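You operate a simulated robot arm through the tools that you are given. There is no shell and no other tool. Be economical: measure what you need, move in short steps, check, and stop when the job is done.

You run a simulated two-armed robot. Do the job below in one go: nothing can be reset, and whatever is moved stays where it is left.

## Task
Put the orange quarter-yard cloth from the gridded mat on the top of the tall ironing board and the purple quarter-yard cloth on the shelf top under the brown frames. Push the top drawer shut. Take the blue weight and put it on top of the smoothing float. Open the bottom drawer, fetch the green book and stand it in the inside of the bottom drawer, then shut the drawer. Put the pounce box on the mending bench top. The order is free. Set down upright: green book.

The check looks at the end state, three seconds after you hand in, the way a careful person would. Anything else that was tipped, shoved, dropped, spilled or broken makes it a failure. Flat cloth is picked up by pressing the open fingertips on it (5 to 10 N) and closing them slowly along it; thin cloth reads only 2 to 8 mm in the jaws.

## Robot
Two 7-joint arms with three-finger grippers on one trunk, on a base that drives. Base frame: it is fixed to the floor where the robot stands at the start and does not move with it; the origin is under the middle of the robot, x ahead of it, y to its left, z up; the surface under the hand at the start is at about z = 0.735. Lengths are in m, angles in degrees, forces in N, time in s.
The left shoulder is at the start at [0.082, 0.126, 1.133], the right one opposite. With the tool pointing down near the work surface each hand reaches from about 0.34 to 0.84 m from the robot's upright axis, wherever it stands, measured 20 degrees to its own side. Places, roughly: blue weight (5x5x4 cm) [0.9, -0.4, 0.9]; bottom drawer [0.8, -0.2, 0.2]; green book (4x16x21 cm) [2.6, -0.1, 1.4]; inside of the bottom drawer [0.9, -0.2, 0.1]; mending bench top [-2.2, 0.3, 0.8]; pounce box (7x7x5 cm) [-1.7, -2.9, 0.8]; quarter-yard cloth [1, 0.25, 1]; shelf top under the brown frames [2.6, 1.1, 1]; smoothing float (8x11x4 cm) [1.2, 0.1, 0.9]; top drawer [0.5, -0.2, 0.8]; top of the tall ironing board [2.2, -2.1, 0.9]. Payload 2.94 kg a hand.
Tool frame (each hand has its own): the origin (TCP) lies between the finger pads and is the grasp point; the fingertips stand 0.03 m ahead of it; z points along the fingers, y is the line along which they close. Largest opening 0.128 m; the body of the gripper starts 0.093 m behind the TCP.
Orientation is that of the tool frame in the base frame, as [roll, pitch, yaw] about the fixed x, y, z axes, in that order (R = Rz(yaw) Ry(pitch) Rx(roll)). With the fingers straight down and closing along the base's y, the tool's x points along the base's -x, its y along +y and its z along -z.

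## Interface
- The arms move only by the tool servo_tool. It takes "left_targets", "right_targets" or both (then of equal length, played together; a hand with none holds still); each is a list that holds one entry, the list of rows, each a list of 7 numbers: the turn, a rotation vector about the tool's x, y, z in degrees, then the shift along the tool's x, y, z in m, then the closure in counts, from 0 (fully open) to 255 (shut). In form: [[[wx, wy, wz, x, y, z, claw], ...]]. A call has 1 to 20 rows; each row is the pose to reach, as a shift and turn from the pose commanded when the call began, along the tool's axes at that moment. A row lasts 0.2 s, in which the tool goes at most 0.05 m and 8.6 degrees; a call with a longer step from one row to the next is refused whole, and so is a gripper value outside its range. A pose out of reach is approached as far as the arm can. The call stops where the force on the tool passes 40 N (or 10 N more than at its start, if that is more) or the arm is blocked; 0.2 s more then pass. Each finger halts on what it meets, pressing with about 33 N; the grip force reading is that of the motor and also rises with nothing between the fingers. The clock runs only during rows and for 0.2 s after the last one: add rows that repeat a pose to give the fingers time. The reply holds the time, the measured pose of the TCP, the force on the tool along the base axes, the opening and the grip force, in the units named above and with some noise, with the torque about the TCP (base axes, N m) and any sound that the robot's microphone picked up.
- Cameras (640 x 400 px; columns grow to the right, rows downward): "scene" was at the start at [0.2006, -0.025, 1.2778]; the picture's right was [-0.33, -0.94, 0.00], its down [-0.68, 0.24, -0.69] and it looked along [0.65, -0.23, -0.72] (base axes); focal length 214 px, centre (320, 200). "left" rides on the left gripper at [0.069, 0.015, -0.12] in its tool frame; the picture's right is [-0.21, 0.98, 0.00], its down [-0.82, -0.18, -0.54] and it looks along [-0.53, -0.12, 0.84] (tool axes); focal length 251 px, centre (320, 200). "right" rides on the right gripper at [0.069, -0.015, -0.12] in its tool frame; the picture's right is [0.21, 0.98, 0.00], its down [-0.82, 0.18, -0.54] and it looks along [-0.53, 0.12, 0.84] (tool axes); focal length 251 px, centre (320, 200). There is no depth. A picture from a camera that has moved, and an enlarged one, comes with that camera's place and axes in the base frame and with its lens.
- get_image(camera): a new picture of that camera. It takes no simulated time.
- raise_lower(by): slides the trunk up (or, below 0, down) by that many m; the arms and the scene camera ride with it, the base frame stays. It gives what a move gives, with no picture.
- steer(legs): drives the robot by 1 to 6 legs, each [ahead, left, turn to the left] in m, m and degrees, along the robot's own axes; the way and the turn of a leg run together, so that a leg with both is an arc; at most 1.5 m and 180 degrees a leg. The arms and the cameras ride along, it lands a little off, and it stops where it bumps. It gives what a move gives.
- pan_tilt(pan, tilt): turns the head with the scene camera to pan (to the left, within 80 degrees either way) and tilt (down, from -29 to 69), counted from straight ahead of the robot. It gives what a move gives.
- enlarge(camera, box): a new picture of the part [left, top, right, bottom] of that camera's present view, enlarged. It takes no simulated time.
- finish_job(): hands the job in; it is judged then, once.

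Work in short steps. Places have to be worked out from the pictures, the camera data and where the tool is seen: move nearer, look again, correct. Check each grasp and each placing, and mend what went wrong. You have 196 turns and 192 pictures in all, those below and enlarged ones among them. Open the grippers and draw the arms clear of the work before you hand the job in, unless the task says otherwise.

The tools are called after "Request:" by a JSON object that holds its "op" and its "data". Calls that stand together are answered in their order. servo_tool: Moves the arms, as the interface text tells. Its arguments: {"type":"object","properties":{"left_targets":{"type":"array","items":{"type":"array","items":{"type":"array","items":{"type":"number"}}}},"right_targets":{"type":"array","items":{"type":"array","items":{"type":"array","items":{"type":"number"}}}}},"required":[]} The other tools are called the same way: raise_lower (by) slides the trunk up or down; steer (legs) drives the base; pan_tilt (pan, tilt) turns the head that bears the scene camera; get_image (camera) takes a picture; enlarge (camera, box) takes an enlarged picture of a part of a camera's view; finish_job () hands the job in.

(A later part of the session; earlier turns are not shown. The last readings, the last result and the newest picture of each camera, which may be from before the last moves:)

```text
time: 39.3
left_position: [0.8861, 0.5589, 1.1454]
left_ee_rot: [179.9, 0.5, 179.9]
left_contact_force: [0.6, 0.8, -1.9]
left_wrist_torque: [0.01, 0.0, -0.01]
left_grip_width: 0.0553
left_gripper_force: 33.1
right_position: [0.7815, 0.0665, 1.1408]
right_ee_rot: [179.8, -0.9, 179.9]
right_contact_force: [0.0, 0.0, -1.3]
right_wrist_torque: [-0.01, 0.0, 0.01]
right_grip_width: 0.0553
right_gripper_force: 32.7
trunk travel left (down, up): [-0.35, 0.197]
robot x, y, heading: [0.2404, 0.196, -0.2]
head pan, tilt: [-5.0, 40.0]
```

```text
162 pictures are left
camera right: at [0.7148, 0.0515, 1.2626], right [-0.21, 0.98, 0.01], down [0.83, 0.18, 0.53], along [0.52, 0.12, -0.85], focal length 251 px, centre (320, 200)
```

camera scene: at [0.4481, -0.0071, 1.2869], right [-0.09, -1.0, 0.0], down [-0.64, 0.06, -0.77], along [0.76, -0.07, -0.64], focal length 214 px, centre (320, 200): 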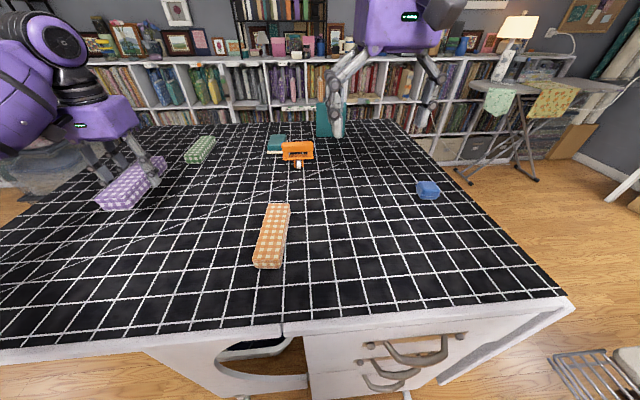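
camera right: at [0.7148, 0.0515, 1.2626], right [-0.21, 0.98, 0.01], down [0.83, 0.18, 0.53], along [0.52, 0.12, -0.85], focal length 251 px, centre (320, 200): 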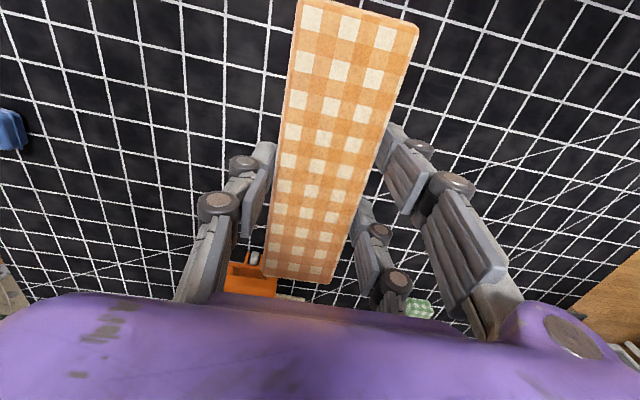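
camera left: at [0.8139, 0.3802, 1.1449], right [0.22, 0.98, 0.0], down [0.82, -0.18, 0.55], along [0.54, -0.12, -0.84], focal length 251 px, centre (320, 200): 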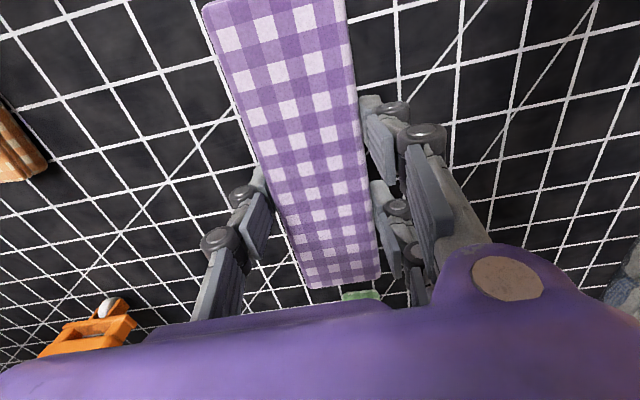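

Both cloths are held. I back away from the table, then look left for a path to the shelf.

Request:
{"op": "steer", "data": {"legs": [[-0.3, 0, 0]]}}

Request:
{"op": "pan_tilt", "data": {"pan": 45, "tilt": 20}}

Request:
{"op": "get_image", "data": {"camera": "scene"}}

```text
time: 41.3
left_position: [0.5881, 0.5585, 1.1452]
left_ee_rot: [179.9, 0.5, 179.7]
left_contact_force: [-0.2, 0.6, -0.6]
left_wrist_torque: [0.01, 0.01, -0.01]
left_grip_width: 0.0553
left_gripper_force: 32.8
right_position: [0.4828, 0.0675, 1.1415]
right_ee_rot: [179.8, -0.8, 179.8]
right_contact_force: [-0.2, -0.6, -1.2]
right_wrist_torque: [0.01, -0.04, 0.02]
right_grip_width: 0.0553
right_gripper_force: 32.7
trunk travel left (down, up): [-0.35, 0.197]
robot x, y, heading: [-0.0586, 0.199, -0.4]
head pan, tilt: [-5.0, 40.0]
```

```text
time: 42.5
left_position: [0.5885, 0.5594, 1.1456]
left_ee_rot: [179.8, 0.7, 179.7]
left_contact_force: [0.1, 0.6, -1.2]
left_wrist_torque: [-0.01, 0.0, -0.03]
left_grip_width: 0.0552
left_gripper_force: 32.9
right_position: [0.4839, 0.067, 1.1411]
right_ee_rot: [179.7, -0.8, 179.7]
right_contact_force: [-0.3, -0.1, -1.1]
right_wrist_torque: [0.01, 0.0, -0.02]
right_grip_width: 0.0552
right_gripper_force: 33.2
trunk travel left (down, up): [-0.35, 0.197]
robot x, y, heading: [-0.0583, 0.1985, -0.3]
head pan, tilt: [45.0, 20.0]
```

```text
161 pictures are left
camera scene: at [0.1332, 0.2614, 1.3181], right [0.7, -0.71, 0.0], down [-0.24, -0.24, -0.94], along [0.67, 0.66, -0.34], focal length 214 px, centre (320, 200)
```

scene: 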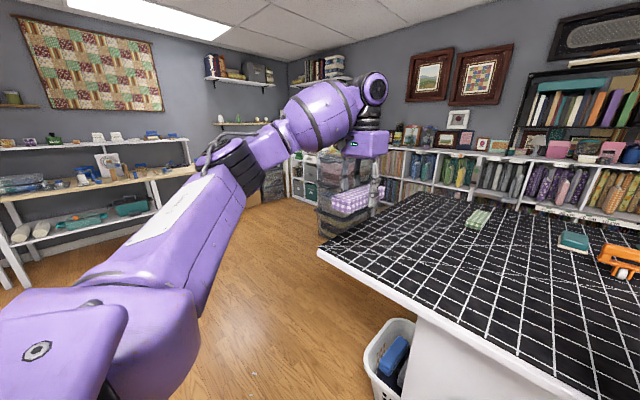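

Table's left edge is y≈0.72; the free aisle continues behind it to the shelf under the two brown frames (spot ≈[2.6, 1.1]). I bring the hands in and up, then drive left 0.95 m and look again.

Request:
{"op": "servo_tool", "data": {"left_targets": [[[0, 0, 0, 0.03, -0.03, -0.03, 255], [0, 0, 0, 0.06, -0.06, -0.06, 255], [0, 0, 0, 0.09, -0.09, -0.09, 255], [0, 0, 0, 0.12, -0.12, -0.12, 255], [0, 0, 0, 0.14, -0.14, -0.14, 255]]], "right_targets": [[[0, 0, 0, 0.02, -0.02, -0.03, 255], [0, 0, 0, 0.03, -0.04, -0.06, 255], [0, 0, 0, 0.04, -0.06, -0.09, 255], [0, 0, 0, 0.05, -0.08, -0.12, 255], [0, 0, 0, 0.05, -0.08, -0.14, 255]]]}}

Request:
{"op": "steer", "data": {"legs": [[0, 0.95, 0]]}}

Request:
{"op": "pan_tilt", "data": {"pan": 10, "tilt": 30}}

Request:
{"op": "get_image", "data": {"camera": "scene"}}

```text
refused: row 1 steps farther than a row can; nothing moved
```

```text
time: 51.2
left_position: [0.5873, 1.5184, 1.1468]
left_ee_rot: [179.8, 0.5, -179.8]
left_contact_force: [-0.5, -0.1, -0.5]
left_wrist_torque: [0.03, 0.03, -0.02]
left_grip_width: 0.055
left_gripper_force: 33.5
right_position: [0.4847, 1.025, 1.1414]
right_ee_rot: [179.9, -0.8, -179.8]
right_contact_force: [0.1, -0.1, -1.0]
right_wrist_torque: [0.01, 0.03, 0.0]
right_grip_width: 0.055
right_gripper_force: 32.8
trunk travel left (down, up): [-0.35, 0.197]
robot x, y, heading: [-0.0565, 1.1487, 0.1]
head pan, tilt: [45.0, 20.0]
```

```text
time: 52.2
left_position: [0.5872, 1.518, 1.1455]
left_ee_rot: [179.9, 0.5, -179.8]
left_contact_force: [0.0, -1.4, -1.1]
left_wrist_torque: [-0.03, -0.02, 0.01]
left_grip_width: 0.0556
left_gripper_force: 32.6
right_position: [0.4854, 1.0259, 1.1412]
right_ee_rot: [179.8, -0.7, -179.9]
right_contact_force: [0.3, 1.0, -1.0]
right_wrist_torque: [0.0, 0.01, 0.03]
right_grip_width: 0.055
right_gripper_force: 32.7
trunk travel left (down, up): [-0.35, 0.197]
robot x, y, heading: [-0.0549, 1.1543, 0.2]
head pan, tilt: [10.0, 30.0]
```

```text
160 pictures are left
camera scene: at [0.1572, 1.1669, 1.3021], right [0.18, -0.98, 0.0], down [-0.49, -0.09, -0.87], along [0.85, 0.15, -0.5], focal length 214 px, centre (320, 200)
```

scene: 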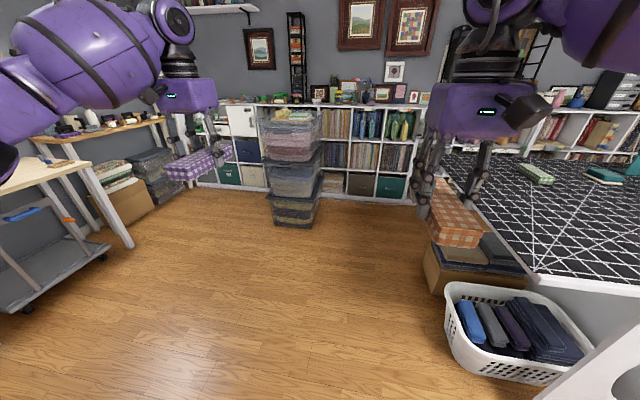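

The aisle between table corner and the bin stack (y>1.5) is about 0.75 m. I bring the hands in and up, then drive forward 1.4 m along y≈1.13.

Request:
{"op": "servo_tool", "data": {"left_targets": [[[0, 0, 0, 0.02, -0.02, -0.03, 255], [0, 0, 0, 0.04, -0.045, -0.06, 255], [0, 0, 0, 0.06, -0.07, -0.09, 255], [0, 0, 0, 0.08, -0.095, -0.12, 255], [0, 0, 0, 0.1, -0.12, -0.15, 255], [0, 0, 0, 0.12, -0.14, -0.18, 255]]], "right_targets": [[[0, 0, 0, 0.01, 0, -0.03, 255], [0, 0, 0, 0.02, 0, -0.06, 255], [0, 0, 0, 0.02, 0, -0.09, 255], [0, 0, 0, 0.02, 0, -0.12, 255], [0, 0, 0, 0.02, 0, -0.15, 255], [0, 0, 0, 0.02, 0, -0.18, 255]]]}}

Request:
{"op": "steer", "data": {"legs": [[1.45, -0.02, 0]]}}

Request:
{"op": "pan_tilt", "data": {"pan": 0, "tilt": 20}}

Request:
{"op": "get_image", "data": {"camera": "scene"}}

```text
time: 53.6
left_position: [0.4694, 1.3716, 1.31]
left_ee_rot: [180.0, 0.7, -179.9]
left_contact_force: [-0.5, 0.1, -0.8]
left_wrist_torque: [0.02, -0.02, -0.02]
left_grip_width: 0.0552
left_gripper_force: 32.5
left hand out of reach, approached as far as the arm can: row 6
right_position: [0.4398, 0.9935, 1.2903]
right_ee_rot: [179.6, -0.6, -179.8]
right_contact_force: [0.5, -0.1, -1.1]
right_wrist_torque: [0.02, 0.01, -0.03]
right_grip_width: 0.0552
right_gripper_force: 32.9
right hand out of reach, approached as far as the arm can: row 2, 3, 4, 5, 6
trunk travel left (down, up): [-0.35, 0.197]
robot x, y, heading: [-0.057, 1.1449, 0.4]
head pan, tilt: [10.0, 30.0]
```

```text
time: 60.9
left_position: [1.9397, 1.3413, 1.3099]
left_ee_rot: [-180.0, 0.6, 179.5]
left_contact_force: [0.3, 0.1, -1.0]
left_wrist_torque: [0.02, 0.01, 0.0]
left_grip_width: 0.0552
left_gripper_force: 32.8
right_position: [1.9052, 0.9634, 1.2901]
right_ee_rot: [179.8, -0.7, 179.5]
right_contact_force: [0.5, -0.2, -1.3]
right_wrist_torque: [-0.04, -0.04, 0.0]
right_grip_width: 0.0553
right_gripper_force: 33.7
trunk travel left (down, up): [-0.35, 0.197]
robot x, y, heading: [1.4104, 1.1282, -0.8]
head pan, tilt: [10.0, 30.0]
```

```text
time: 61.6
left_position: [1.9403, 1.3404, 1.3096]
left_ee_rot: [179.9, 0.6, 179.5]
left_contact_force: [0.1, -0.3, -1.0]
left_wrist_torque: [-0.01, -0.01, 0.0]
left_grip_width: 0.0552
left_gripper_force: 32.5
right_position: [1.9052, 0.9637, 1.2893]
right_ee_rot: [179.7, -0.7, 179.6]
right_contact_force: [-0.1, 1.1, -1.0]
right_wrist_torque: [-0.02, -0.01, 0.0]
right_grip_width: 0.0553
right_gripper_force: 32.5
trunk travel left (down, up): [-0.35, 0.197]
robot x, y, heading: [1.4074, 1.1269, -0.9]
head pan, tilt: [0.0, 20.0]
```

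```text
159 pictures are left
camera scene: at [1.6269, 1.1234, 1.3181], right [-0.01, -1.0, 0.0], down [-0.34, 0.0, -0.94], along [0.94, -0.01, -0.34], focal length 214 px, centre (320, 200)
```

scene: 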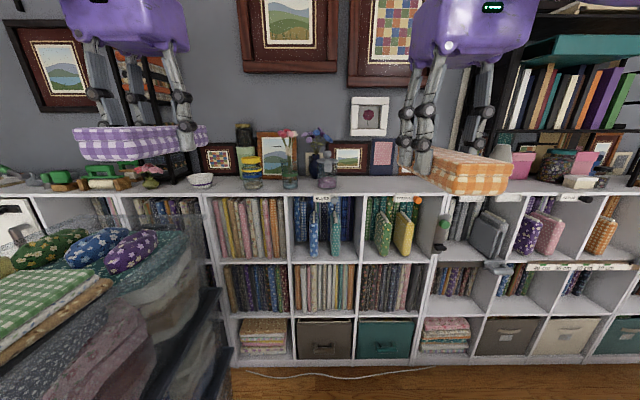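

I see the shelf top, with jars and frames on it. I zoom to find a free patch.

Request:
{"op": "enlarge", "data": {"camera": "scene", "box": [180, 110, 450, 220]}}

```text
2.37 times, centred on (315, 165) of scene
camera zoom: at [1.6269, 1.1234, 1.3181], right [-0.01, -1.0, 0.0], down [-0.34, 0.0, -0.94], along [0.94, -0.01, -0.34], focal length 508 px, centre (332, 283)
```

zoom: 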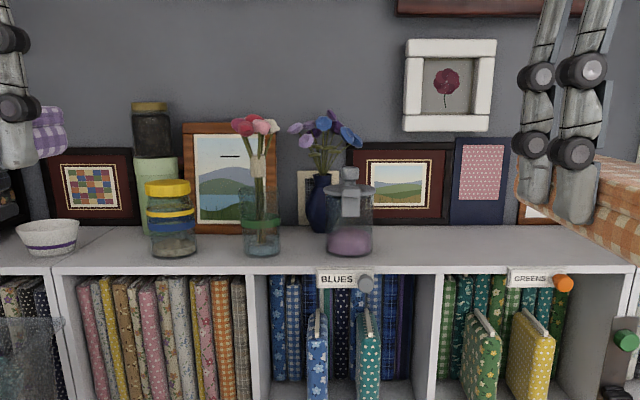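

The free patch is right of the purple jar: y≈0.80–1.02, x≈2.45–2.75, shelf z≈1.05. I tuck the right hand back, then drive forward 0.38 and right 0.41.

Request:
{"op": "servo_tool", "data": {"right_targets": [[[0, 0, 0, 0.03, 0, 0, 255], [0, 0, 0, 0.06, 0, 0, 255], [0, 0, 0, 0.09, 0, 0, 255], [0, 0, 0, 0.11, 0, 0, 255]]]}}

Request:
{"op": "steer", "data": {"legs": [[0.37, 0, 0.5], [0, -0.41, 0]]}}

Request:
{"op": "pan_tilt", "data": {"pan": 10, "tilt": 30}}

Request:
{"op": "get_image", "data": {"camera": "scene"}}

Request:
{"op": "get_image", "data": {"camera": "left"}}

```text
time: 62.6
left_position: [1.9388, 1.34, 1.3095]
left_ee_rot: [179.9, 0.8, 179.5]
left_contact_force: [-1.2, -0.2, -1.4]
left_wrist_torque: [0.01, -0.03, 0.0]
left_grip_width: 0.0553
left_gripper_force: 33.1
right_position: [1.7941, 0.9644, 1.292]
right_ee_rot: [179.7, -0.8, 179.5]
right_contact_force: [0.1, -0.3, -0.7]
right_wrist_torque: [-0.02, 0.02, 0.01]
right_grip_width: 0.0551
right_gripper_force: 33.1
trunk travel left (down, up): [-0.35, 0.197]
robot x, y, heading: [1.4069, 1.1263, -0.4]
head pan, tilt: [0.0, 20.0]
```

```text
time: 68.7
left_position: [2.3102, 0.934, 1.31]
left_ee_rot: [180.0, 0.5, 179.6]
left_contact_force: [-0.1, 0.8, -0.9]
left_wrist_torque: [-0.02, -0.03, 0.02]
left_grip_width: 0.0554
left_gripper_force: 32.9
right_position: [2.165, 0.557, 1.2917]
right_ee_rot: [179.8, -0.6, 179.7]
right_contact_force: [-0.4, 0.5, -0.2]
right_wrist_torque: [-0.02, 0.02, 0.02]
right_grip_width: 0.0551
right_gripper_force: 33.2
trunk travel left (down, up): [-0.35, 0.197]
robot x, y, heading: [1.7823, 0.7122, -0.3]
head pan, tilt: [0.0, 20.0]
```

```text
time: 69.4
left_position: [2.3095, 0.933, 1.3088]
left_ee_rot: [180.0, 0.6, 179.8]
left_contact_force: [-0.2, -0.1, -1.1]
left_wrist_torque: [0.01, -0.03, 0.0]
left_grip_width: 0.0548
left_gripper_force: 33.1
right_position: [2.1677, 0.5567, 1.2915]
right_ee_rot: [179.7, -0.8, 179.7]
right_contact_force: [0.6, 0.4, -0.7]
right_wrist_torque: [-0.01, -0.02, 0.0]
right_grip_width: 0.0552
right_gripper_force: 32.9
trunk travel left (down, up): [-0.35, 0.197]
robot x, y, heading: [1.7816, 0.7167, -0.1]
head pan, tilt: [10.0, 30.0]
```

```text
157 pictures are left
camera scene: at [1.994, 0.7311, 1.3021], right [0.17, -0.99, 0.0], down [-0.49, -0.08, -0.87], along [0.85, 0.14, -0.5], focal length 214 px, centre (320, 200)
```

scene: 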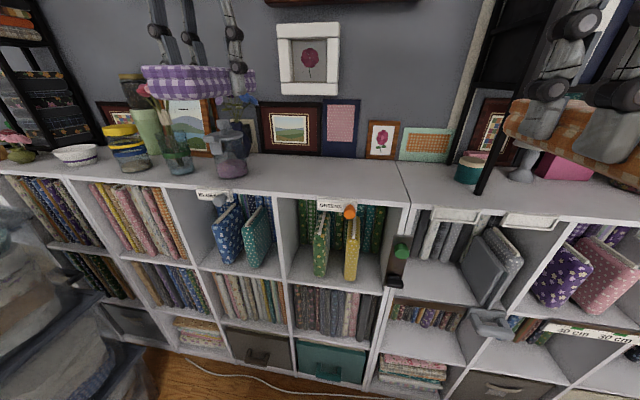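

```text
156 pictures are left
camera left: at [2.2398, 0.949, 1.4289], right [0.22, 0.98, 0.0], down [0.81, -0.19, 0.55], along [0.54, -0.12, -0.84], focal length 251 px, centre (320, 200)
```

left: 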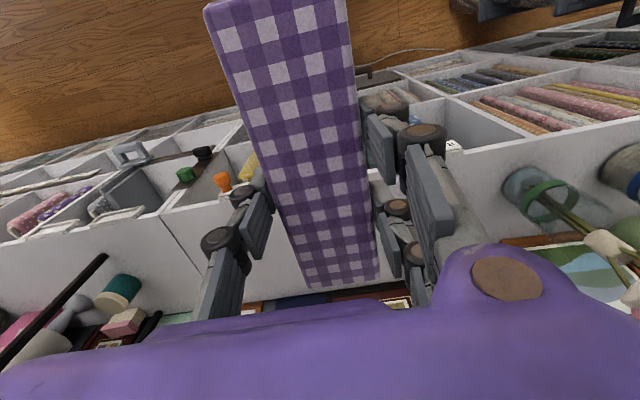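

Shelf: front edge x≈2.46, top z≈1.04, back frames x≈2.76; free from y≈0.6 to 1.05. I drive forward 0.18 and right 0.07, then put the left hand to [2.59, 0.86] and go down.

Request:
{"op": "steer", "data": {"legs": [[0.18, -0.07, 0]]}}

Request:
{"op": "servo_tool", "data": {"left_targets": [[[0, 0, 0, -0.04, 0, 0, 255], [0, 0, 0, -0.08, 0, 0, 255], [0, 0, 0, -0.1, 0, 0, 255], [0, 0, 0, -0.1, 0, 0.05, 255], [0, 0, 0, -0.1, 0, 0.1, 255], [0, 0, 0, -0.1, 0, 0.14, 255], [0, 0, 0, -0.1, 0, 0.17, 255]]]}}

Request:
{"op": "get_image", "data": {"camera": "scene"}}

Request:
{"op": "get_image", "data": {"camera": "left"}}

```text
time: 71.0
left_position: [2.487, 0.8629, 1.3107]
left_ee_rot: [180.0, 0.7, 179.7]
left_contact_force: [-0.4, 0.3, -0.7]
left_wrist_torque: [-0.02, -0.02, 0.01]
left_grip_width: 0.0554
left_gripper_force: 32.7
right_position: [2.3436, 0.4869, 1.2911]
right_ee_rot: [179.7, -0.7, 179.7]
right_contact_force: [-0.6, 0.2, -1.5]
right_wrist_torque: [0.03, -0.01, 0.01]
right_grip_width: 0.0552
right_gripper_force: 33.1
trunk travel left (down, up): [-0.35, 0.197]
robot x, y, heading: [1.9571, 0.6431, -0.5]
head pan, tilt: [10.0, 30.0]
```

```text
time: 72.6
left_position: [2.5903, 0.8652, 1.1397]
left_ee_rot: [-179.9, 0.8, 179.8]
left_contact_force: [-0.1, 0.7, -0.8]
left_wrist_torque: [-0.03, 0.03, 0.0]
left_grip_width: 0.0556
left_gripper_force: 33.1
right_position: [2.3449, 0.4875, 1.2903]
right_ee_rot: [179.9, -0.8, 179.9]
right_contact_force: [-0.1, -0.8, -0.9]
right_wrist_torque: [-0.02, -0.01, 0.01]
right_grip_width: 0.0554
right_gripper_force: 33.2
trunk travel left (down, up): [-0.35, 0.197]
robot x, y, heading: [1.9556, 0.6434, -0.3]
head pan, tilt: [10.0, 30.0]
```

```text
155 pictures are left
camera scene: at [2.1723, 0.6615, 1.302], right [0.17, -0.99, 0.0], down [-0.49, -0.08, -0.87], along [0.85, 0.15, -0.5], focal length 214 px, centre (320, 200)
```

scene: 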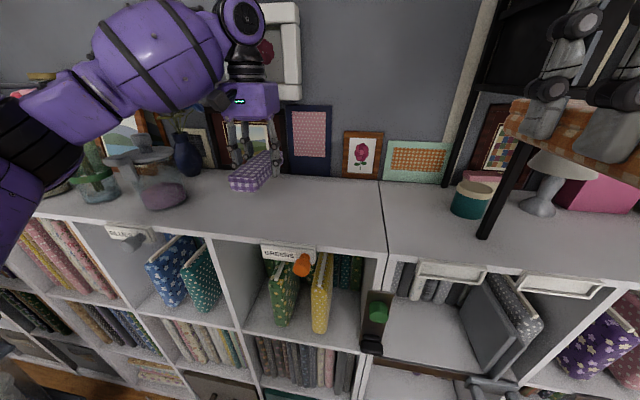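

```text
154 pictures are left
camera left: at [2.5198, 0.88, 1.2587], right [0.22, 0.98, 0.0], down [0.81, -0.18, 0.55], along [0.54, -0.12, -0.83], focal length 251 px, centre (320, 200)
```

left: 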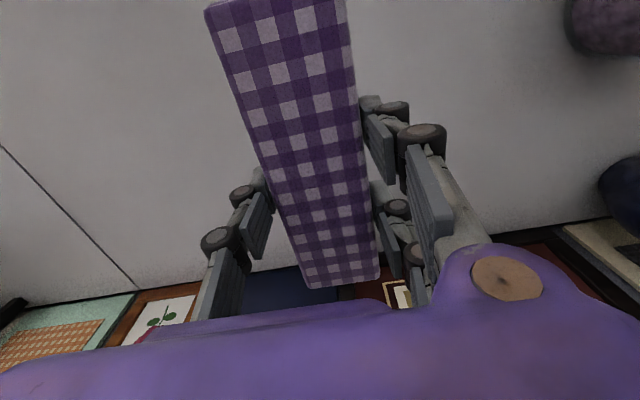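

The cloth hangs over clear shelf. I lower slowly until touch.

Request:
{"op": "servo_tool", "data": {"left_targets": [[[0, 0, 0, 0, 0, 0.02, 255], [0, 0, 0, 0, 0, 0.035, 255], [0, 0, 0, 0, 0, 0.042, 255], [0, 0, 0, 0, 0, 0.048, 255]]]}}

```text
time: 73.6
left_position: [2.5901, 0.8638, 1.0917]
left_ee_rot: [180.0, 0.6, 179.8]
left_contact_force: [0.0, -0.2, -1.2]
left_wrist_torque: [0.03, 0.0, 0.01]
left_grip_width: 0.0551
left_gripper_force: 33.1
right_position: [2.3444, 0.4887, 1.2905]
right_ee_rot: [179.7, -0.8, 179.7]
right_contact_force: [-0.3, -0.3, -0.7]
right_wrist_torque: [0.01, 0.03, -0.02]
right_grip_width: 0.0553
right_gripper_force: 32.2
trunk travel left (down, up): [-0.35, 0.197]
robot x, y, heading: [1.9581, 0.6442, -0.1]
head pan, tilt: [10.0, 30.0]
```

Request:
{"op": "servo_tool", "data": {"left_targets": [[[0, 0, 0, 0, 0, 0.005, 255], [0, 0, 0, 0, 0, 0.01, 255], [0, 0, 0, 0, 0, 0.015, 255], [0, 0, 0, 0, 0, 0.02, 255], [0, 0, 0, 0, 0, 0.025, 255], [0, 0, 0, 0, 0, 0.03, 255]]]}}

Request:
{"op": "get_image", "data": {"camera": "left"}}

```text
time: 74.6
left_position: [2.5906, 0.8638, 1.0801]
left_ee_rot: [-180.0, 1.4, 179.7]
left_contact_force: [-4.1, -1.3, 10.3]
left_wrist_torque: [0.37, 0.56, 0.25]
left_grip_width: 0.0551
left_gripper_force: 33.1
right_position: [2.3426, 0.486, 1.292]
right_ee_rot: [179.6, -0.6, 179.7]
right_contact_force: [0.1, 1.1, -1.2]
right_wrist_torque: [0.01, 0.03, -0.02]
right_grip_width: 0.0554
right_gripper_force: 33.1
trunk travel left (down, up): [-0.35, 0.197]
robot x, y, heading: [1.9541, 0.6502, -0.0]
head pan, tilt: [10.0, 30.0]
stopped in row 5 (left hand): the force on the tool passed its limit at 46 N (the readings are from after the stop); the commanded pose is now the measured one
```

```text
153 pictures are left
camera left: at [2.5174, 0.8792, 1.1983], right [0.22, 0.98, 0.0], down [0.81, -0.18, 0.56], along [0.55, -0.12, -0.83], focal length 251 px, centre (320, 200)
```

left: 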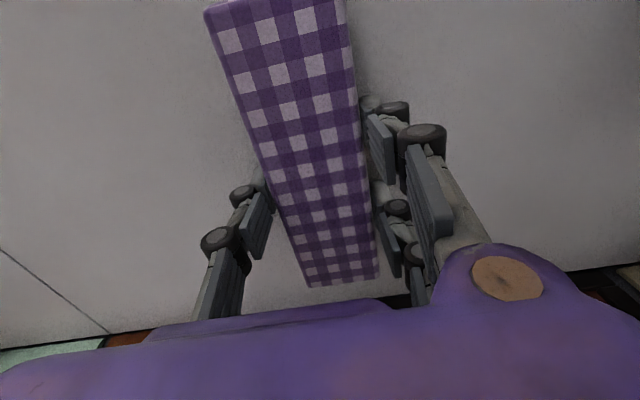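

It rests on the shelf (TCP 1.080). I open and lift clear.

Request:
{"op": "servo_tool", "data": {"left_targets": [[[0, 0, 0, 0, 0, -0.001, 200], [0, 0, 0, 0, 0, -0.002, 120], [0, 0, 0, 0, 0, -0.003, 80], [0, 0, 0, 0, 0, -0.003, 60], [0, 0, 0, 0, 0, -0.03, 60], [0, 0, 0, 0, 0, -0.07, 60], [0, 0, 0, 0, 0, -0.12, 60], [0, 0, 0, 0, 0, -0.17, 60], [0, 0, 0, 0, 0, -0.21, 60]]]}}

Request:
{"op": "get_image", "data": {"camera": "left"}}

```text
time: 76.6
left_position: [2.5854, 0.8633, 1.2899]
left_ee_rot: [-179.8, 1.4, 179.8]
left_contact_force: [0.2, -0.3, -0.5]
left_wrist_torque: [0.02, -0.05, -0.01]
left_grip_width: 0.098
left_gripper_force: 0.1
right_position: [2.3432, 0.4863, 1.2907]
right_ee_rot: [179.7, -0.5, 179.7]
right_contact_force: [0.4, 0.5, 0.7]
right_wrist_torque: [0.06, -0.02, 0.01]
right_grip_width: 0.0552
right_gripper_force: 33.3
trunk travel left (down, up): [-0.35, 0.197]
robot x, y, heading: [1.959, 0.6468, -0.3]
head pan, tilt: [10.0, 30.0]
```

```text
152 pictures are left
camera left: at [2.5132, 0.8782, 1.4083], right [0.22, 0.98, 0.0], down [0.81, -0.18, 0.56], along [0.55, -0.12, -0.83], focal length 251 px, centre (320, 200)
```

left: 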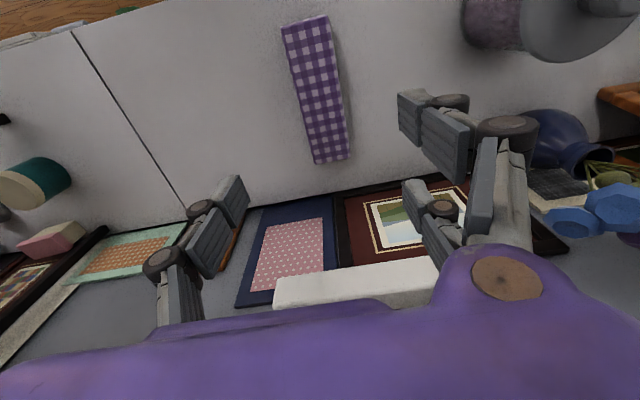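

Purple is neatly placed. I retract the left hand and drive sideways to the black rack where the green book should be (y≈−0.1).

Request:
{"op": "servo_tool", "data": {"left_targets": [[[0, 0, 0, 0.04, 0, 0, 60], [0, 0, 0, 0.09, 0, 0, 60], [0, 0, 0, 0.14, 0, 0, 60], [0, 0, 0, 0.19, 0, 0, 60], [0, 0, 0, 0.23, 0, 0, 60]]]}}

Request:
{"op": "steer", "data": {"legs": [[-0.05, 0, 0], [0, -0.55, 0]]}}

Request:
{"op": "pan_tilt", "data": {"pan": 0, "tilt": -5}}

Request:
{"op": "get_image", "data": {"camera": "scene"}}

```text
time: 77.8
left_position: [2.3574, 0.8596, 1.2748]
left_ee_rot: [-179.8, 1.3, 179.9]
left_contact_force: [0.2, -0.4, 0.5]
left_wrist_torque: [-0.01, 0.03, 0.02]
left_grip_width: 0.098
left_gripper_force: 0.0
left hand out of reach, approached as far as the arm can: row 5
right_position: [2.3449, 0.4877, 1.2916]
right_ee_rot: [179.8, -0.7, 179.8]
right_contact_force: [0.8, 0.4, -0.4]
right_wrist_torque: [0.0, -0.02, -0.04]
right_grip_width: 0.0553
right_gripper_force: 32.6
trunk travel left (down, up): [-0.35, 0.197]
robot x, y, heading: [1.9559, 0.6474, -0.4]
head pan, tilt: [10.0, 30.0]
```

```text
time: 83.6
left_position: [2.3052, 0.3182, 1.2752]
left_ee_rot: [-179.9, 1.4, -179.8]
left_contact_force: [0.3, -0.7, 0.3]
left_wrist_torque: [0.0, 0.03, -0.04]
left_grip_width: 0.0981
left_gripper_force: 0.2
right_position: [2.2947, -0.0556, 1.2907]
right_ee_rot: [179.8, -0.8, -179.8]
right_contact_force: [-0.3, 0.2, -0.7]
right_wrist_torque: [-0.05, 0.01, -0.01]
right_grip_width: 0.0551
right_gripper_force: 33.0
trunk travel left (down, up): [-0.35, 0.197]
robot x, y, heading: [1.9042, 0.0999, 0.2]
head pan, tilt: [10.0, 30.0]
```

```text
time: 84.7
left_position: [2.3044, 0.3178, 1.2734]
left_ee_rot: [-179.8, 1.3, -179.9]
left_contact_force: [0.1, 1.0, 0.1]
left_wrist_torque: [0.0, 0.0, 0.0]
left_grip_width: 0.0975
left_gripper_force: 0.1
right_position: [2.2945, -0.0543, 1.2919]
right_ee_rot: [179.8, -0.6, -179.9]
right_contact_force: [0.2, 0.2, -0.6]
right_wrist_torque: [0.01, -0.01, -0.03]
right_grip_width: 0.0552
right_gripper_force: 33.4
trunk travel left (down, up): [-0.35, 0.197]
robot x, y, heading: [1.9047, 0.1005, 0.2]
head pan, tilt: [0.0, -5.0]
```

```text
151 pictures are left
camera scene: at [2.1189, 0.1022, 1.3581], right [0.0, -1.0, 0.0], down [0.09, 0.0, -1.0], along [1.0, 0.0, 0.09], focal length 214 px, centre (320, 200)
```

scene: 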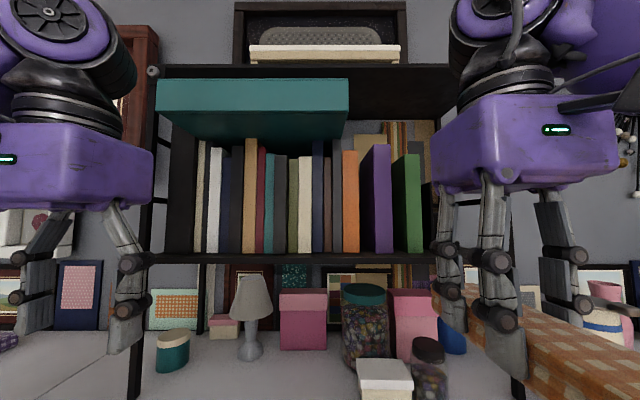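

The green book is the rightmost in the black rack at ≈[2.57, −0.08], base z≈1.29. I zoom in on it.

Request:
{"op": "enlarge", "data": {"camera": "scene", "box": [310, 110, 470, 270]}}

```text
2.50 times, centred on (390, 190) of scene
camera zoom: at [2.1189, 0.1022, 1.3581], right [0.0, -1.0, 0.0], down [0.09, 0.0, -1.0], along [1.0, 0.0, 0.09], focal length 536 px, centre (145, 225)
```

zoom: 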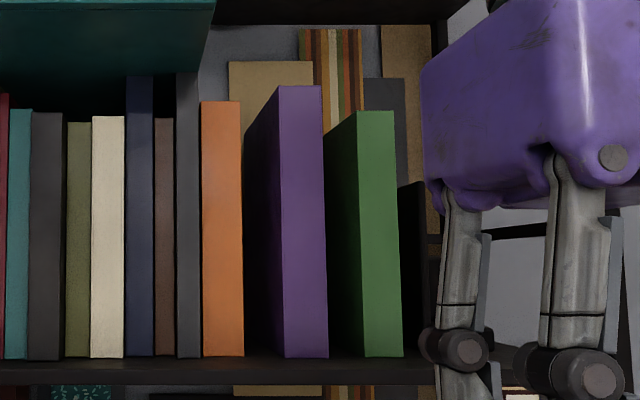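

Green spine ≈3.6 cm wide, front face x≈2.59, y≈−0.10, z 1.29–1.50, with a gap to purple of ~2.7 cm. I drive right 0.4 m so the left hand faces it, and raise the trunk a bit.

Request:
{"op": "steer", "data": {"legs": [[-0.02, -0.4, 0]]}}

Request:
{"op": "raise_lower", "data": {"by": 0.12}}

Request:
{"op": "pan_tilt", "data": {"pan": 15, "tilt": 0}}

Request:
{"op": "get_image", "data": {"camera": "scene"}}

```text
time: 88.7
left_position: [2.2857, -0.0827, 1.2747]
left_ee_rot: [-179.9, 1.3, -179.8]
left_contact_force: [0.5, -0.1, 0.0]
left_wrist_torque: [0.01, -0.01, 0.01]
left_grip_width: 0.0977
left_gripper_force: 0.1
right_position: [2.2742, -0.455, 1.2907]
right_ee_rot: [179.8, -0.7, -179.9]
right_contact_force: [-0.9, -0.5, -0.7]
right_wrist_torque: [-0.02, -0.02, 0.0]
right_grip_width: 0.0553
right_gripper_force: 32.9
trunk travel left (down, up): [-0.35, 0.197]
robot x, y, heading: [1.8864, -0.298, 0.3]
head pan, tilt: [0.0, -5.0]
```

```text
time: 90.2
left_position: [2.2868, -0.0819, 1.3942]
left_ee_rot: [-179.9, 1.2, -179.9]
left_contact_force: [0.7, -0.3, 0.4]
left_wrist_torque: [0.01, 0.04, 0.07]
left_grip_width: 0.0979
left_gripper_force: 0.1
right_position: [2.2752, -0.4552, 1.4102]
right_ee_rot: [179.8, -0.7, -179.9]
right_contact_force: [0.6, -0.5, -0.4]
right_wrist_torque: [0.0, 0.0, 0.0]
right_grip_width: 0.0554
right_gripper_force: 32.7
trunk travel left (down, up): [-0.47, 0.077]
robot x, y, heading: [1.8841, -0.2978, 0.0]
head pan, tilt: [0.0, -5.0]
```

```text
time: 91.0
left_position: [2.2861, -0.0816, 1.3948]
left_ee_rot: [-179.8, 1.4, -179.8]
left_contact_force: [0.2, -0.2, -1.1]
left_wrist_torque: [0.02, -0.01, -0.01]
left_grip_width: 0.0978
left_gripper_force: 0.1
right_position: [2.2742, -0.4553, 1.4106]
right_ee_rot: [179.9, -0.8, 179.9]
right_contact_force: [0.4, 0.0, -1.1]
right_wrist_torque: [-0.01, 0.01, -0.02]
right_grip_width: 0.0553
right_gripper_force: 32.9
trunk travel left (down, up): [-0.47, 0.077]
robot x, y, heading: [1.8862, -0.3013, 0.0]
head pan, tilt: [15.0, 0.0]
```

```text
149 pictures are left
camera scene: at [2.0541, -0.2749, 1.4807], right [0.26, -0.97, 0.0], down [0.0, 0.0, -1.0], along [0.97, 0.26, 0.0], focal length 214 px, centre (320, 200)
```

scene: 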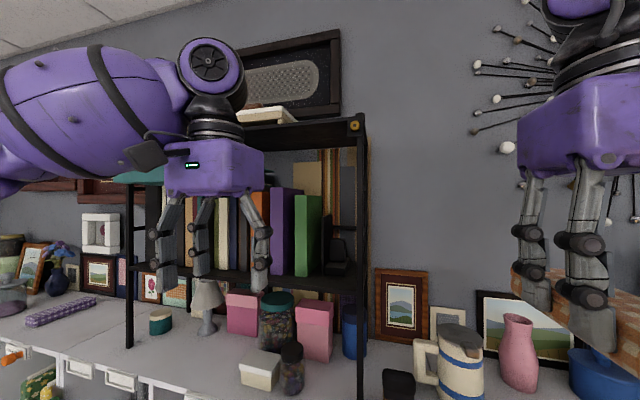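

Request:
{"op": "enlarge", "data": {"camera": "scene", "box": [230, 160, 380, 290]}}

```text
3.08 times, centred on (305, 225) of scene
camera zoom: at [2.0541, -0.2749, 1.4807], right [0.26, -0.97, 0.0], down [0.0, 0.0, -1.0], along [0.97, 0.26, 0.0], focal length 660 px, centre (366, 123)
```

zoom: 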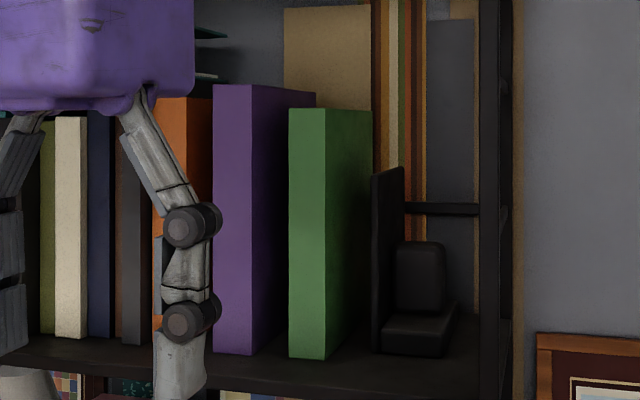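

A bookend stands further right, so both sides of the spine's front are free. Triangulated: spine at [2.565, −0.09], z 1.288–1.493, gap to purple 2.7 cm. I turn the left hand to point forward while moving to a standoff.

Request:
{"op": "servo_tool", "data": {"left_targets": [[[0, -8, 0, -0.01, 0, 0, 60], [0, -16, 0, -0.02, 0, 0, 80], [0, -24, 0, -0.04, -0.003, 0, 100], [0, -32, 0, -0.06, -0.005, 0, 120], [0, -40, 0, -0.08, -0.007, 0, 145], [0, -48, 0, -0.1, -0.009, 0, 145], [0, -56, 0, -0.12, -0.009, 0, 145], [0, -64, 0, -0.14, -0.009, 0, 145], [0, -72, 0, -0.16, -0.009, 0, 145], [0, -80, 0, -0.16, -0.009, 0, 145], [0, -88, 0, -0.16, -0.009, 0, 145], [0, -91, 0, -0.16, -0.009, 0, 145], [0, -91, 0, -0.16, -0.009, 0, 145]]]}}

Request:
{"op": "get_image", "data": {"camera": "scene"}}

Request:
{"op": "get_image", "data": {"camera": "left"}}

```text
time: 93.8
left_position: [2.4466, -0.0915, 1.3996]
left_ee_rot: [-5.6, 87.4, -5.3]
left_contact_force: [-0.5, -0.5, 0.3]
left_wrist_torque: [0.04, 0.01, -0.03]
left_grip_width: 0.0549
left_gripper_force: 0.0
left hand out of reach, approached as far as the arm can: row 12
right_position: [2.2732, -0.4552, 1.4121]
right_ee_rot: [179.8, -0.5, -179.9]
right_contact_force: [0.0, 0.4, -0.5]
right_wrist_torque: [0.02, -0.02, 0.01]
right_grip_width: 0.0551
right_gripper_force: 33.6
trunk travel left (down, up): [-0.47, 0.077]
robot x, y, heading: [1.8865, -0.2992, -0.2]
head pan, tilt: [15.0, 0.0]
```

```text
147 pictures are left
camera scene: at [2.0529, -0.2746, 1.4809], right [0.26, -0.97, 0.0], down [0.0, 0.0, -1.0], along [0.97, 0.26, 0.0], focal length 214 px, centre (320, 200)
```

scene: 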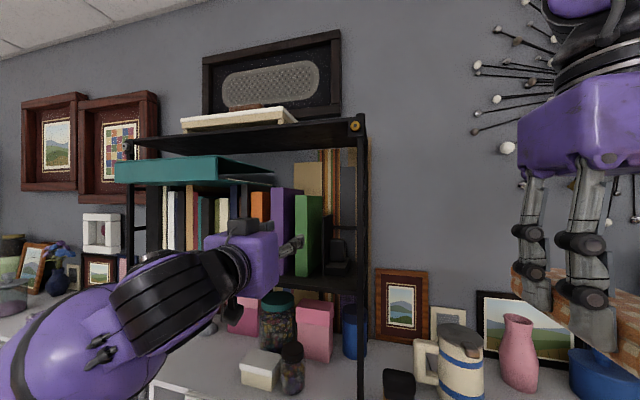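

```text
146 pictures are left
camera left: at [2.3304, -0.0752, 1.3261], right [-0.01, 0.98, 0.21], down [-0.58, -0.18, 0.8], along [0.82, -0.11, 0.56], focal length 251 px, centre (320, 200)
```

left: 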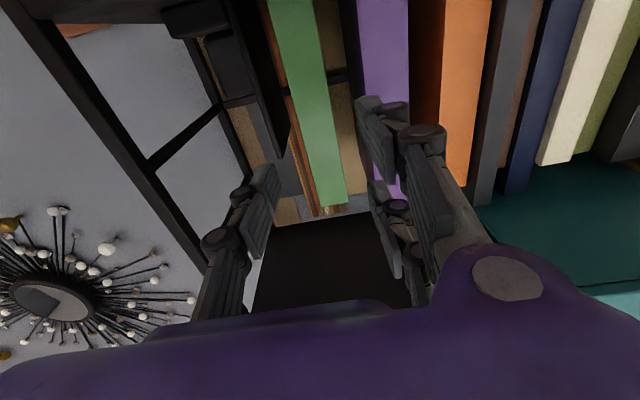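

The hand points forward (2.6° up), aligned in y with the spine. I move in 0.13 m with the fingers straddling the spine.

Request:
{"op": "servo_tool", "data": {"left_targets": [[[0, 0, 0, 0, 0, 0.03, 145], [0, 0, 0, 0, 0, 0.06, 145], [0, 0, 0, 0, 0, 0.08, 145]]]}}

Request:
{"op": "get_image", "data": {"camera": "left"}}

Request:
{"op": "enlarge", "data": {"camera": "scene", "box": [230, 160, 380, 290]}}

```text
time: 94.6
left_position: [2.5266, -0.0922, 1.4002]
left_ee_rot: [-4.6, 87.7, -4.4]
left_contact_force: [-0.6, -0.2, -0.5]
left_wrist_torque: [-0.01, 0.02, -0.01]
left_grip_width: 0.0549
left_gripper_force: 0.0
right_position: [2.2748, -0.4547, 1.4106]
right_ee_rot: [179.8, -0.6, -180.0]
right_contact_force: [0.9, 0.0, -0.7]
right_wrist_torque: [0.03, 0.02, 0.03]
right_grip_width: 0.0552
right_gripper_force: 33.3
trunk travel left (down, up): [-0.47, 0.077]
robot x, y, heading: [1.8927, -0.3004, -0.3]
head pan, tilt: [15.0, 0.0]
```

```text
145 pictures are left
camera left: at [2.4093, -0.0762, 1.327], right [-0.01, 0.98, 0.21], down [-0.57, -0.18, 0.8], along [0.82, -0.11, 0.56], focal length 251 px, centre (320, 200)
```

left: 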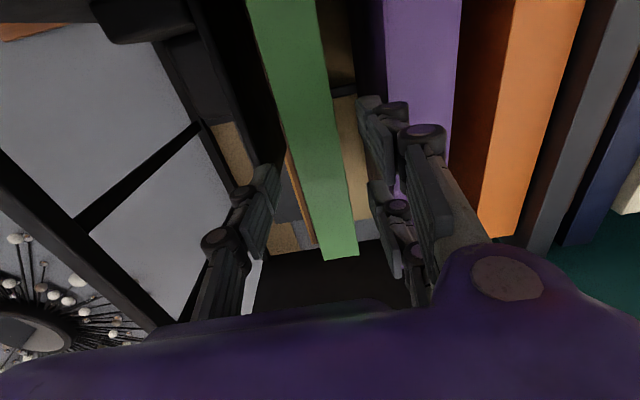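

```text
3.08 times, centred on (305, 225) of scene
camera zoom: at [2.0545, -0.275, 1.4807], right [0.26, -0.97, 0.0], down [0.0, 0.0, -1.0], along [0.97, 0.26, 0.0], focal length 660 px, centre (366, 123)
```

zoom: 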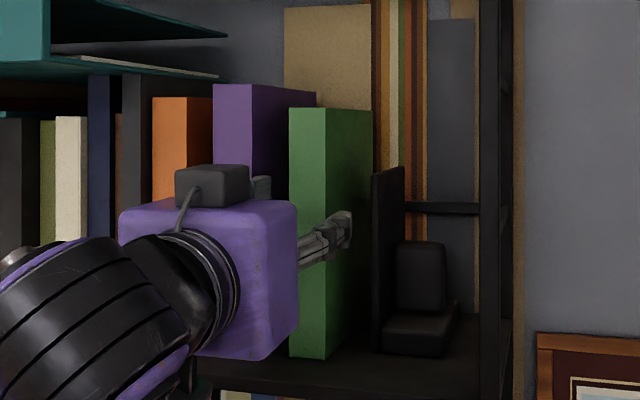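

Aligned; continuing 0.05 m deeper, then closing.

Request:
{"op": "servo_tool", "data": {"left_targets": [[[0, 0, 0, 0, 0, 0.02, 145], [0, 0, 0, 0, 0, 0.04, 145], [0, 0, 0, 0, 0, 0.055, 145], [0, 0, 0, 0, 0, 0.055, 170], [0, 0, 0, 0, 0, 0.055, 200], [0, 0, 0, 0, 0, 0.055, 255], [0, 0, 0, 0, 0, 0.055, 255], [0, 0, 0, 0, 0, 0.055, 255]]]}}

Request:
{"op": "get_image", "data": {"camera": "left"}}

```text
time: 96.4
left_position: [2.5799, -0.0912, 1.404]
left_ee_rot: [-5.1, 87.7, -5.0]
left_contact_force: [2.5, -0.4, 1.7]
left_wrist_torque: [0.15, -0.06, -0.05]
left_grip_width: 0.0314
left_gripper_force: 32.6
right_position: [2.2735, -0.456, 1.4111]
right_ee_rot: [179.8, -0.7, -180.0]
right_contact_force: [-0.6, -0.1, -1.6]
right_wrist_torque: [0.0, -0.02, 0.0]
right_grip_width: 0.055
right_gripper_force: 32.9
trunk travel left (down, up): [-0.47, 0.077]
robot x, y, heading: [1.8887, -0.2975, -0.2]
head pan, tilt: [15.0, 0.0]
```

```text
143 pictures are left
camera left: at [2.464, -0.0762, 1.3299], right [-0.01, 0.98, 0.21], down [-0.57, -0.18, 0.8], along [0.82, -0.11, 0.56], focal length 251 px, centre (320, 200)
```

left: 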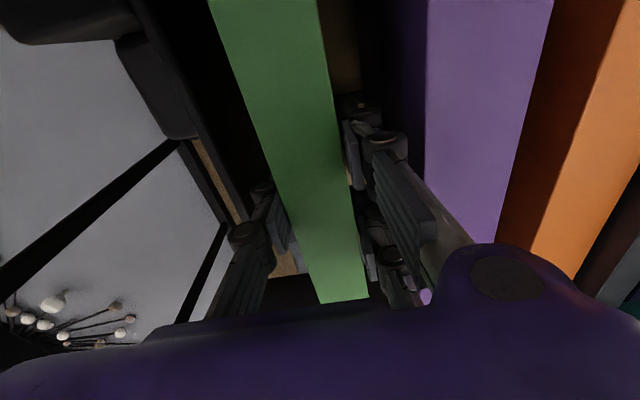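

Gripped at 0.031 m. I pull the book straight out about 0.08 m, keeping it level on its shelf.

Request:
{"op": "servo_tool", "data": {"left_targets": [[[0, 0, 0, -0.002, 0, -0.015, 255], [0, 0, 0, -0.003, 0, -0.03, 255], [0, 0, 0, -0.004, 0, -0.05, 255], [0, 0, 0, -0.005, 0, -0.07, 255], [0, 0, 0, -0.005, 0, -0.08, 255]]]}}

Request:
{"op": "get_image", "data": {"camera": "scene"}}

```text
time: 97.6
left_position: [2.5007, -0.0923, 1.4051]
left_ee_rot: [-5.4, 87.7, -5.5]
left_contact_force: [0.1, 0.3, -3.9]
left_wrist_torque: [0.02, 0.11, 0.01]
left_grip_width: 0.0316
left_gripper_force: 33.1
right_position: [2.2746, -0.4552, 1.4105]
right_ee_rot: [179.9, -0.6, 180.0]
right_contact_force: [0.6, -0.1, -1.9]
right_wrist_torque: [-0.01, 0.0, -0.02]
right_grip_width: 0.0552
right_gripper_force: 32.6
trunk travel left (down, up): [-0.47, 0.077]
robot x, y, heading: [1.8811, -0.2973, 0.1]
head pan, tilt: [15.0, 0.0]
```

```text
142 pictures are left
camera scene: at [2.0544, -0.2748, 1.4807], right [0.26, -0.97, 0.0], down [0.0, 0.0, -1.0], along [0.97, 0.26, 0.0], focal length 214 px, centre (320, 200)
```

scene: 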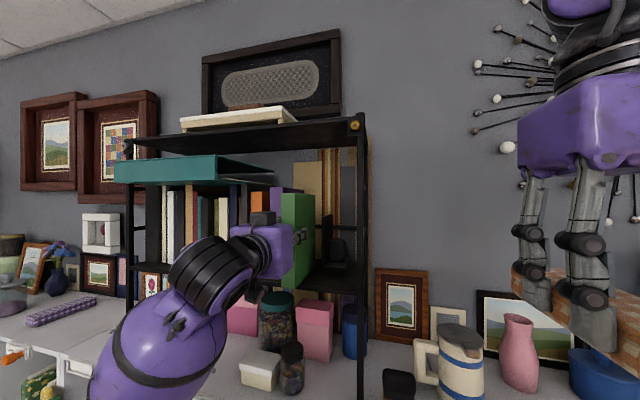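

Good; the book is light. I lift slightly and draw it out another 0.1 m.

Request:
{"op": "servo_tool", "data": {"left_targets": [[[0, 0, 0, -0.006, 0, 0, 255], [0, 0, 0, -0.008, 0, -0.03, 255], [0, 0, 0, -0.01, 0, -0.06, 255], [0, 0, 0, -0.012, 0, -0.09, 255], [0, 0, 0, -0.012, 0, -0.11, 255]]]}}

Request:
{"op": "get_image", "data": {"camera": "scene"}}

```text
time: 98.8
left_position: [2.4426, -0.0917, 1.4124]
left_ee_rot: [-5.0, 87.7, -5.0]
left_contact_force: [-0.3, -0.3, -2.9]
left_wrist_torque: [-0.01, 0.18, 0.02]
left_grip_width: 0.0316
left_gripper_force: 33.1
left hand out of reach, approached as far as the arm can: row 4, 5
right_position: [2.276, -0.4557, 1.4108]
right_ee_rot: [179.7, -0.8, -180.0]
right_contact_force: [-0.5, -0.2, -1.7]
right_wrist_torque: [0.03, 0.01, -0.03]
right_grip_width: 0.0552
right_gripper_force: 33.4
trunk travel left (down, up): [-0.47, 0.077]
robot x, y, heading: [1.8894, -0.2993, 0.3]
head pan, tilt: [15.0, 0.0]
```

```text
141 pictures are left
camera scene: at [2.0556, -0.276, 1.4805], right [0.26, -0.97, 0.0], down [0.0, 0.0, -1.0], along [0.97, 0.26, 0.0], focal length 214 px, centre (320, 200)
```

scene: 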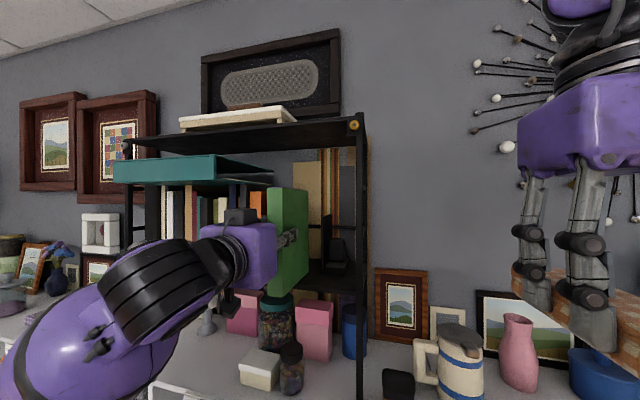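

The book hangs freely, its far edge at x≈2.59, still between the rack posts. I look behind for clearance before backing up.

Request:
{"op": "pan_tilt", "data": {"pan": 80, "tilt": 60}}

Request:
{"op": "get_image", "data": {"camera": "scene"}}

Request:
{"op": "pan_tilt", "data": {"pan": -80, "tilt": 60}}

Request:
{"op": "get_image", "data": {"camera": "scene"}}

```text
time: 100.1
left_position: [2.4422, -0.0903, 1.413]
left_ee_rot: [-5.5, 87.7, -5.4]
left_contact_force: [0.5, 0.9, -3.4]
left_wrist_torque: [-0.02, 0.15, -0.01]
left_grip_width: 0.0316
left_gripper_force: 32.9
right_position: [2.2752, -0.4558, 1.4111]
right_ee_rot: [179.8, -0.7, 180.0]
right_contact_force: [-0.1, -0.6, -0.6]
right_wrist_torque: [-0.01, -0.02, -0.01]
right_grip_width: 0.0553
right_gripper_force: 33.3
trunk travel left (down, up): [-0.47, 0.077]
robot x, y, heading: [1.8882, -0.3025, -0.1]
head pan, tilt: [80.0, 60.0]
```

```text
140 pictures are left
camera scene: at [1.9791, -0.2323, 1.3903], right [0.98, -0.17, 0.0], down [-0.15, -0.85, -0.5], along [0.09, 0.49, -0.87], focal length 214 px, centre (320, 200)
```

scene: 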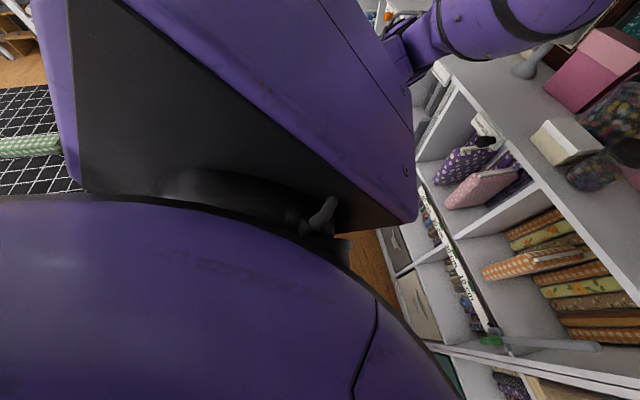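

```text
time: 102.6
left_position: [2.4425, -0.0905, 1.4131]
left_ee_rot: [-5.3, 87.7, -5.3]
left_contact_force: [0.8, 0.3, -3.0]
left_wrist_torque: [-0.03, 0.16, -0.01]
left_grip_width: 0.0319
left_gripper_force: 33.1
right_position: [2.2746, -0.4558, 1.4109]
right_ee_rot: [179.8, -0.8, 179.9]
right_contact_force: [-0.3, -0.3, -1.3]
right_wrist_torque: [0.01, 0.04, 0.0]
right_grip_width: 0.0553
right_gripper_force: 32.9
trunk travel left (down, up): [-0.47, 0.077]
robot x, y, heading: [1.8876, -0.2994, -0.1]
head pan, tilt: [-80.0, 60.0]
```

```text
139 pictures are left
camera scene: at [2.0223, -0.2589, 1.391], right [0.58, -0.81, 0.0], down [-0.7, -0.5, -0.51], along [0.42, 0.3, -0.86], focal length 214 px, centre (320, 200)
```

scene: 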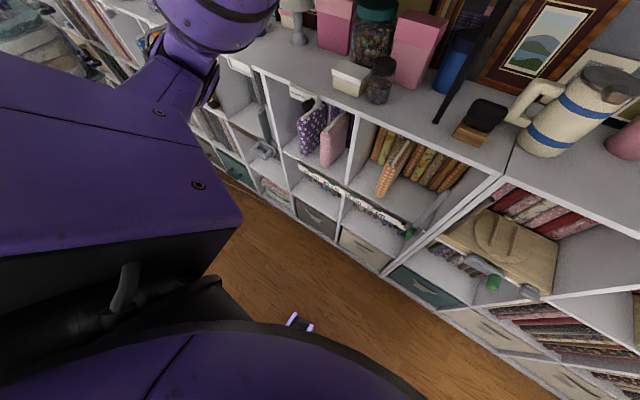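

Request:
{"op": "get_image", "data": {"camera": "scene"}}

```text
138 pictures are left
camera scene: at [2.0223, -0.2589, 1.391], right [0.58, -0.81, 0.0], down [-0.7, -0.5, -0.51], along [0.42, 0.3, -0.86], focal length 214 px, centre (320, 200)
```

scene: 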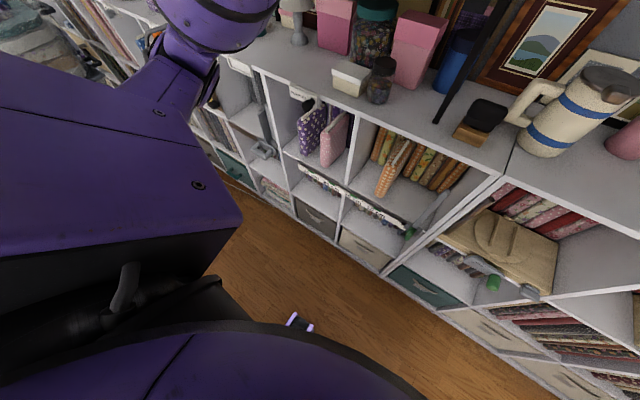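

The base's front foot is only ~0.12 m ahead of the axis, so backing 0.08 m toward the table (edge x≈1.5) is safe.

Request:
{"op": "steer", "data": {"legs": [[-0.09, 0, 0]]}}

Request:
{"op": "pan_tilt", "data": {"pan": 0, "tilt": 15}}

Request:
{"op": "get_image", "data": {"camera": "scene"}}

```text
time: 103.9
left_position: [2.3545, -0.0885, 1.4125]
left_ee_rot: [-4.3, 87.7, -4.2]
left_contact_force: [-0.7, 0.0, -2.6]
left_wrist_torque: [-0.01, 0.2, 0.02]
left_grip_width: 0.0317
left_gripper_force: 32.9
right_position: [2.1869, -0.4518, 1.4134]
right_ee_rot: [179.7, -0.4, -179.7]
right_contact_force: [-0.3, -0.2, 0.0]
right_wrist_torque: [0.01, -0.04, 0.0]
right_grip_width: 0.0554
right_gripper_force: 33.0
trunk travel left (down, up): [-0.47, 0.077]
robot x, y, heading: [1.8047, -0.2985, 0.0]
head pan, tilt: [-80.0, 60.0]
stopped in leg 1: the robot was blocked; the commanded pose is now the measured one
```

```text
time: 105.4
left_position: [2.3556, -0.0902, 1.4132]
left_ee_rot: [-4.2, 87.8, -4.0]
left_contact_force: [-0.3, -0.2, -3.3]
left_wrist_torque: [-0.05, 0.17, -0.01]
left_grip_width: 0.0316
left_gripper_force: 33.4
right_position: [2.1902, -0.4532, 1.4118]
right_ee_rot: [179.6, -0.6, -179.7]
right_contact_force: [-0.3, 0.2, -0.1]
right_wrist_torque: [0.05, -0.03, 0.03]
right_grip_width: 0.0552
right_gripper_force: 33.0
trunk travel left (down, up): [-0.47, 0.077]
robot x, y, heading: [1.8032, -0.2982, 0.3]
head pan, tilt: [0.0, 15.0]
```

```text
137 pictures are left
camera scene: at [1.976, -0.2973, 1.4565], right [0.0, -1.0, 0.0], down [-0.26, 0.0, -0.97], along [0.97, 0.0, -0.26], focal length 214 px, centre (320, 200)
```

scene: 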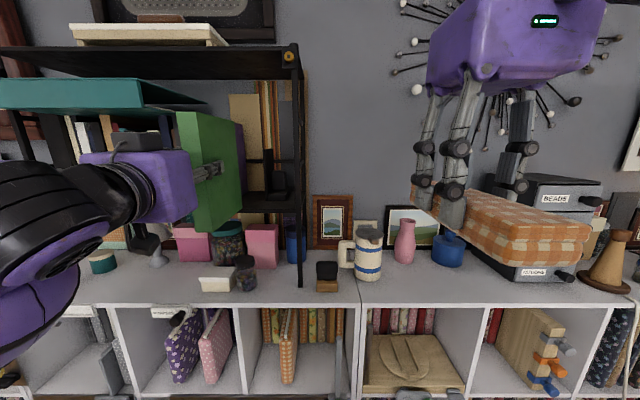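

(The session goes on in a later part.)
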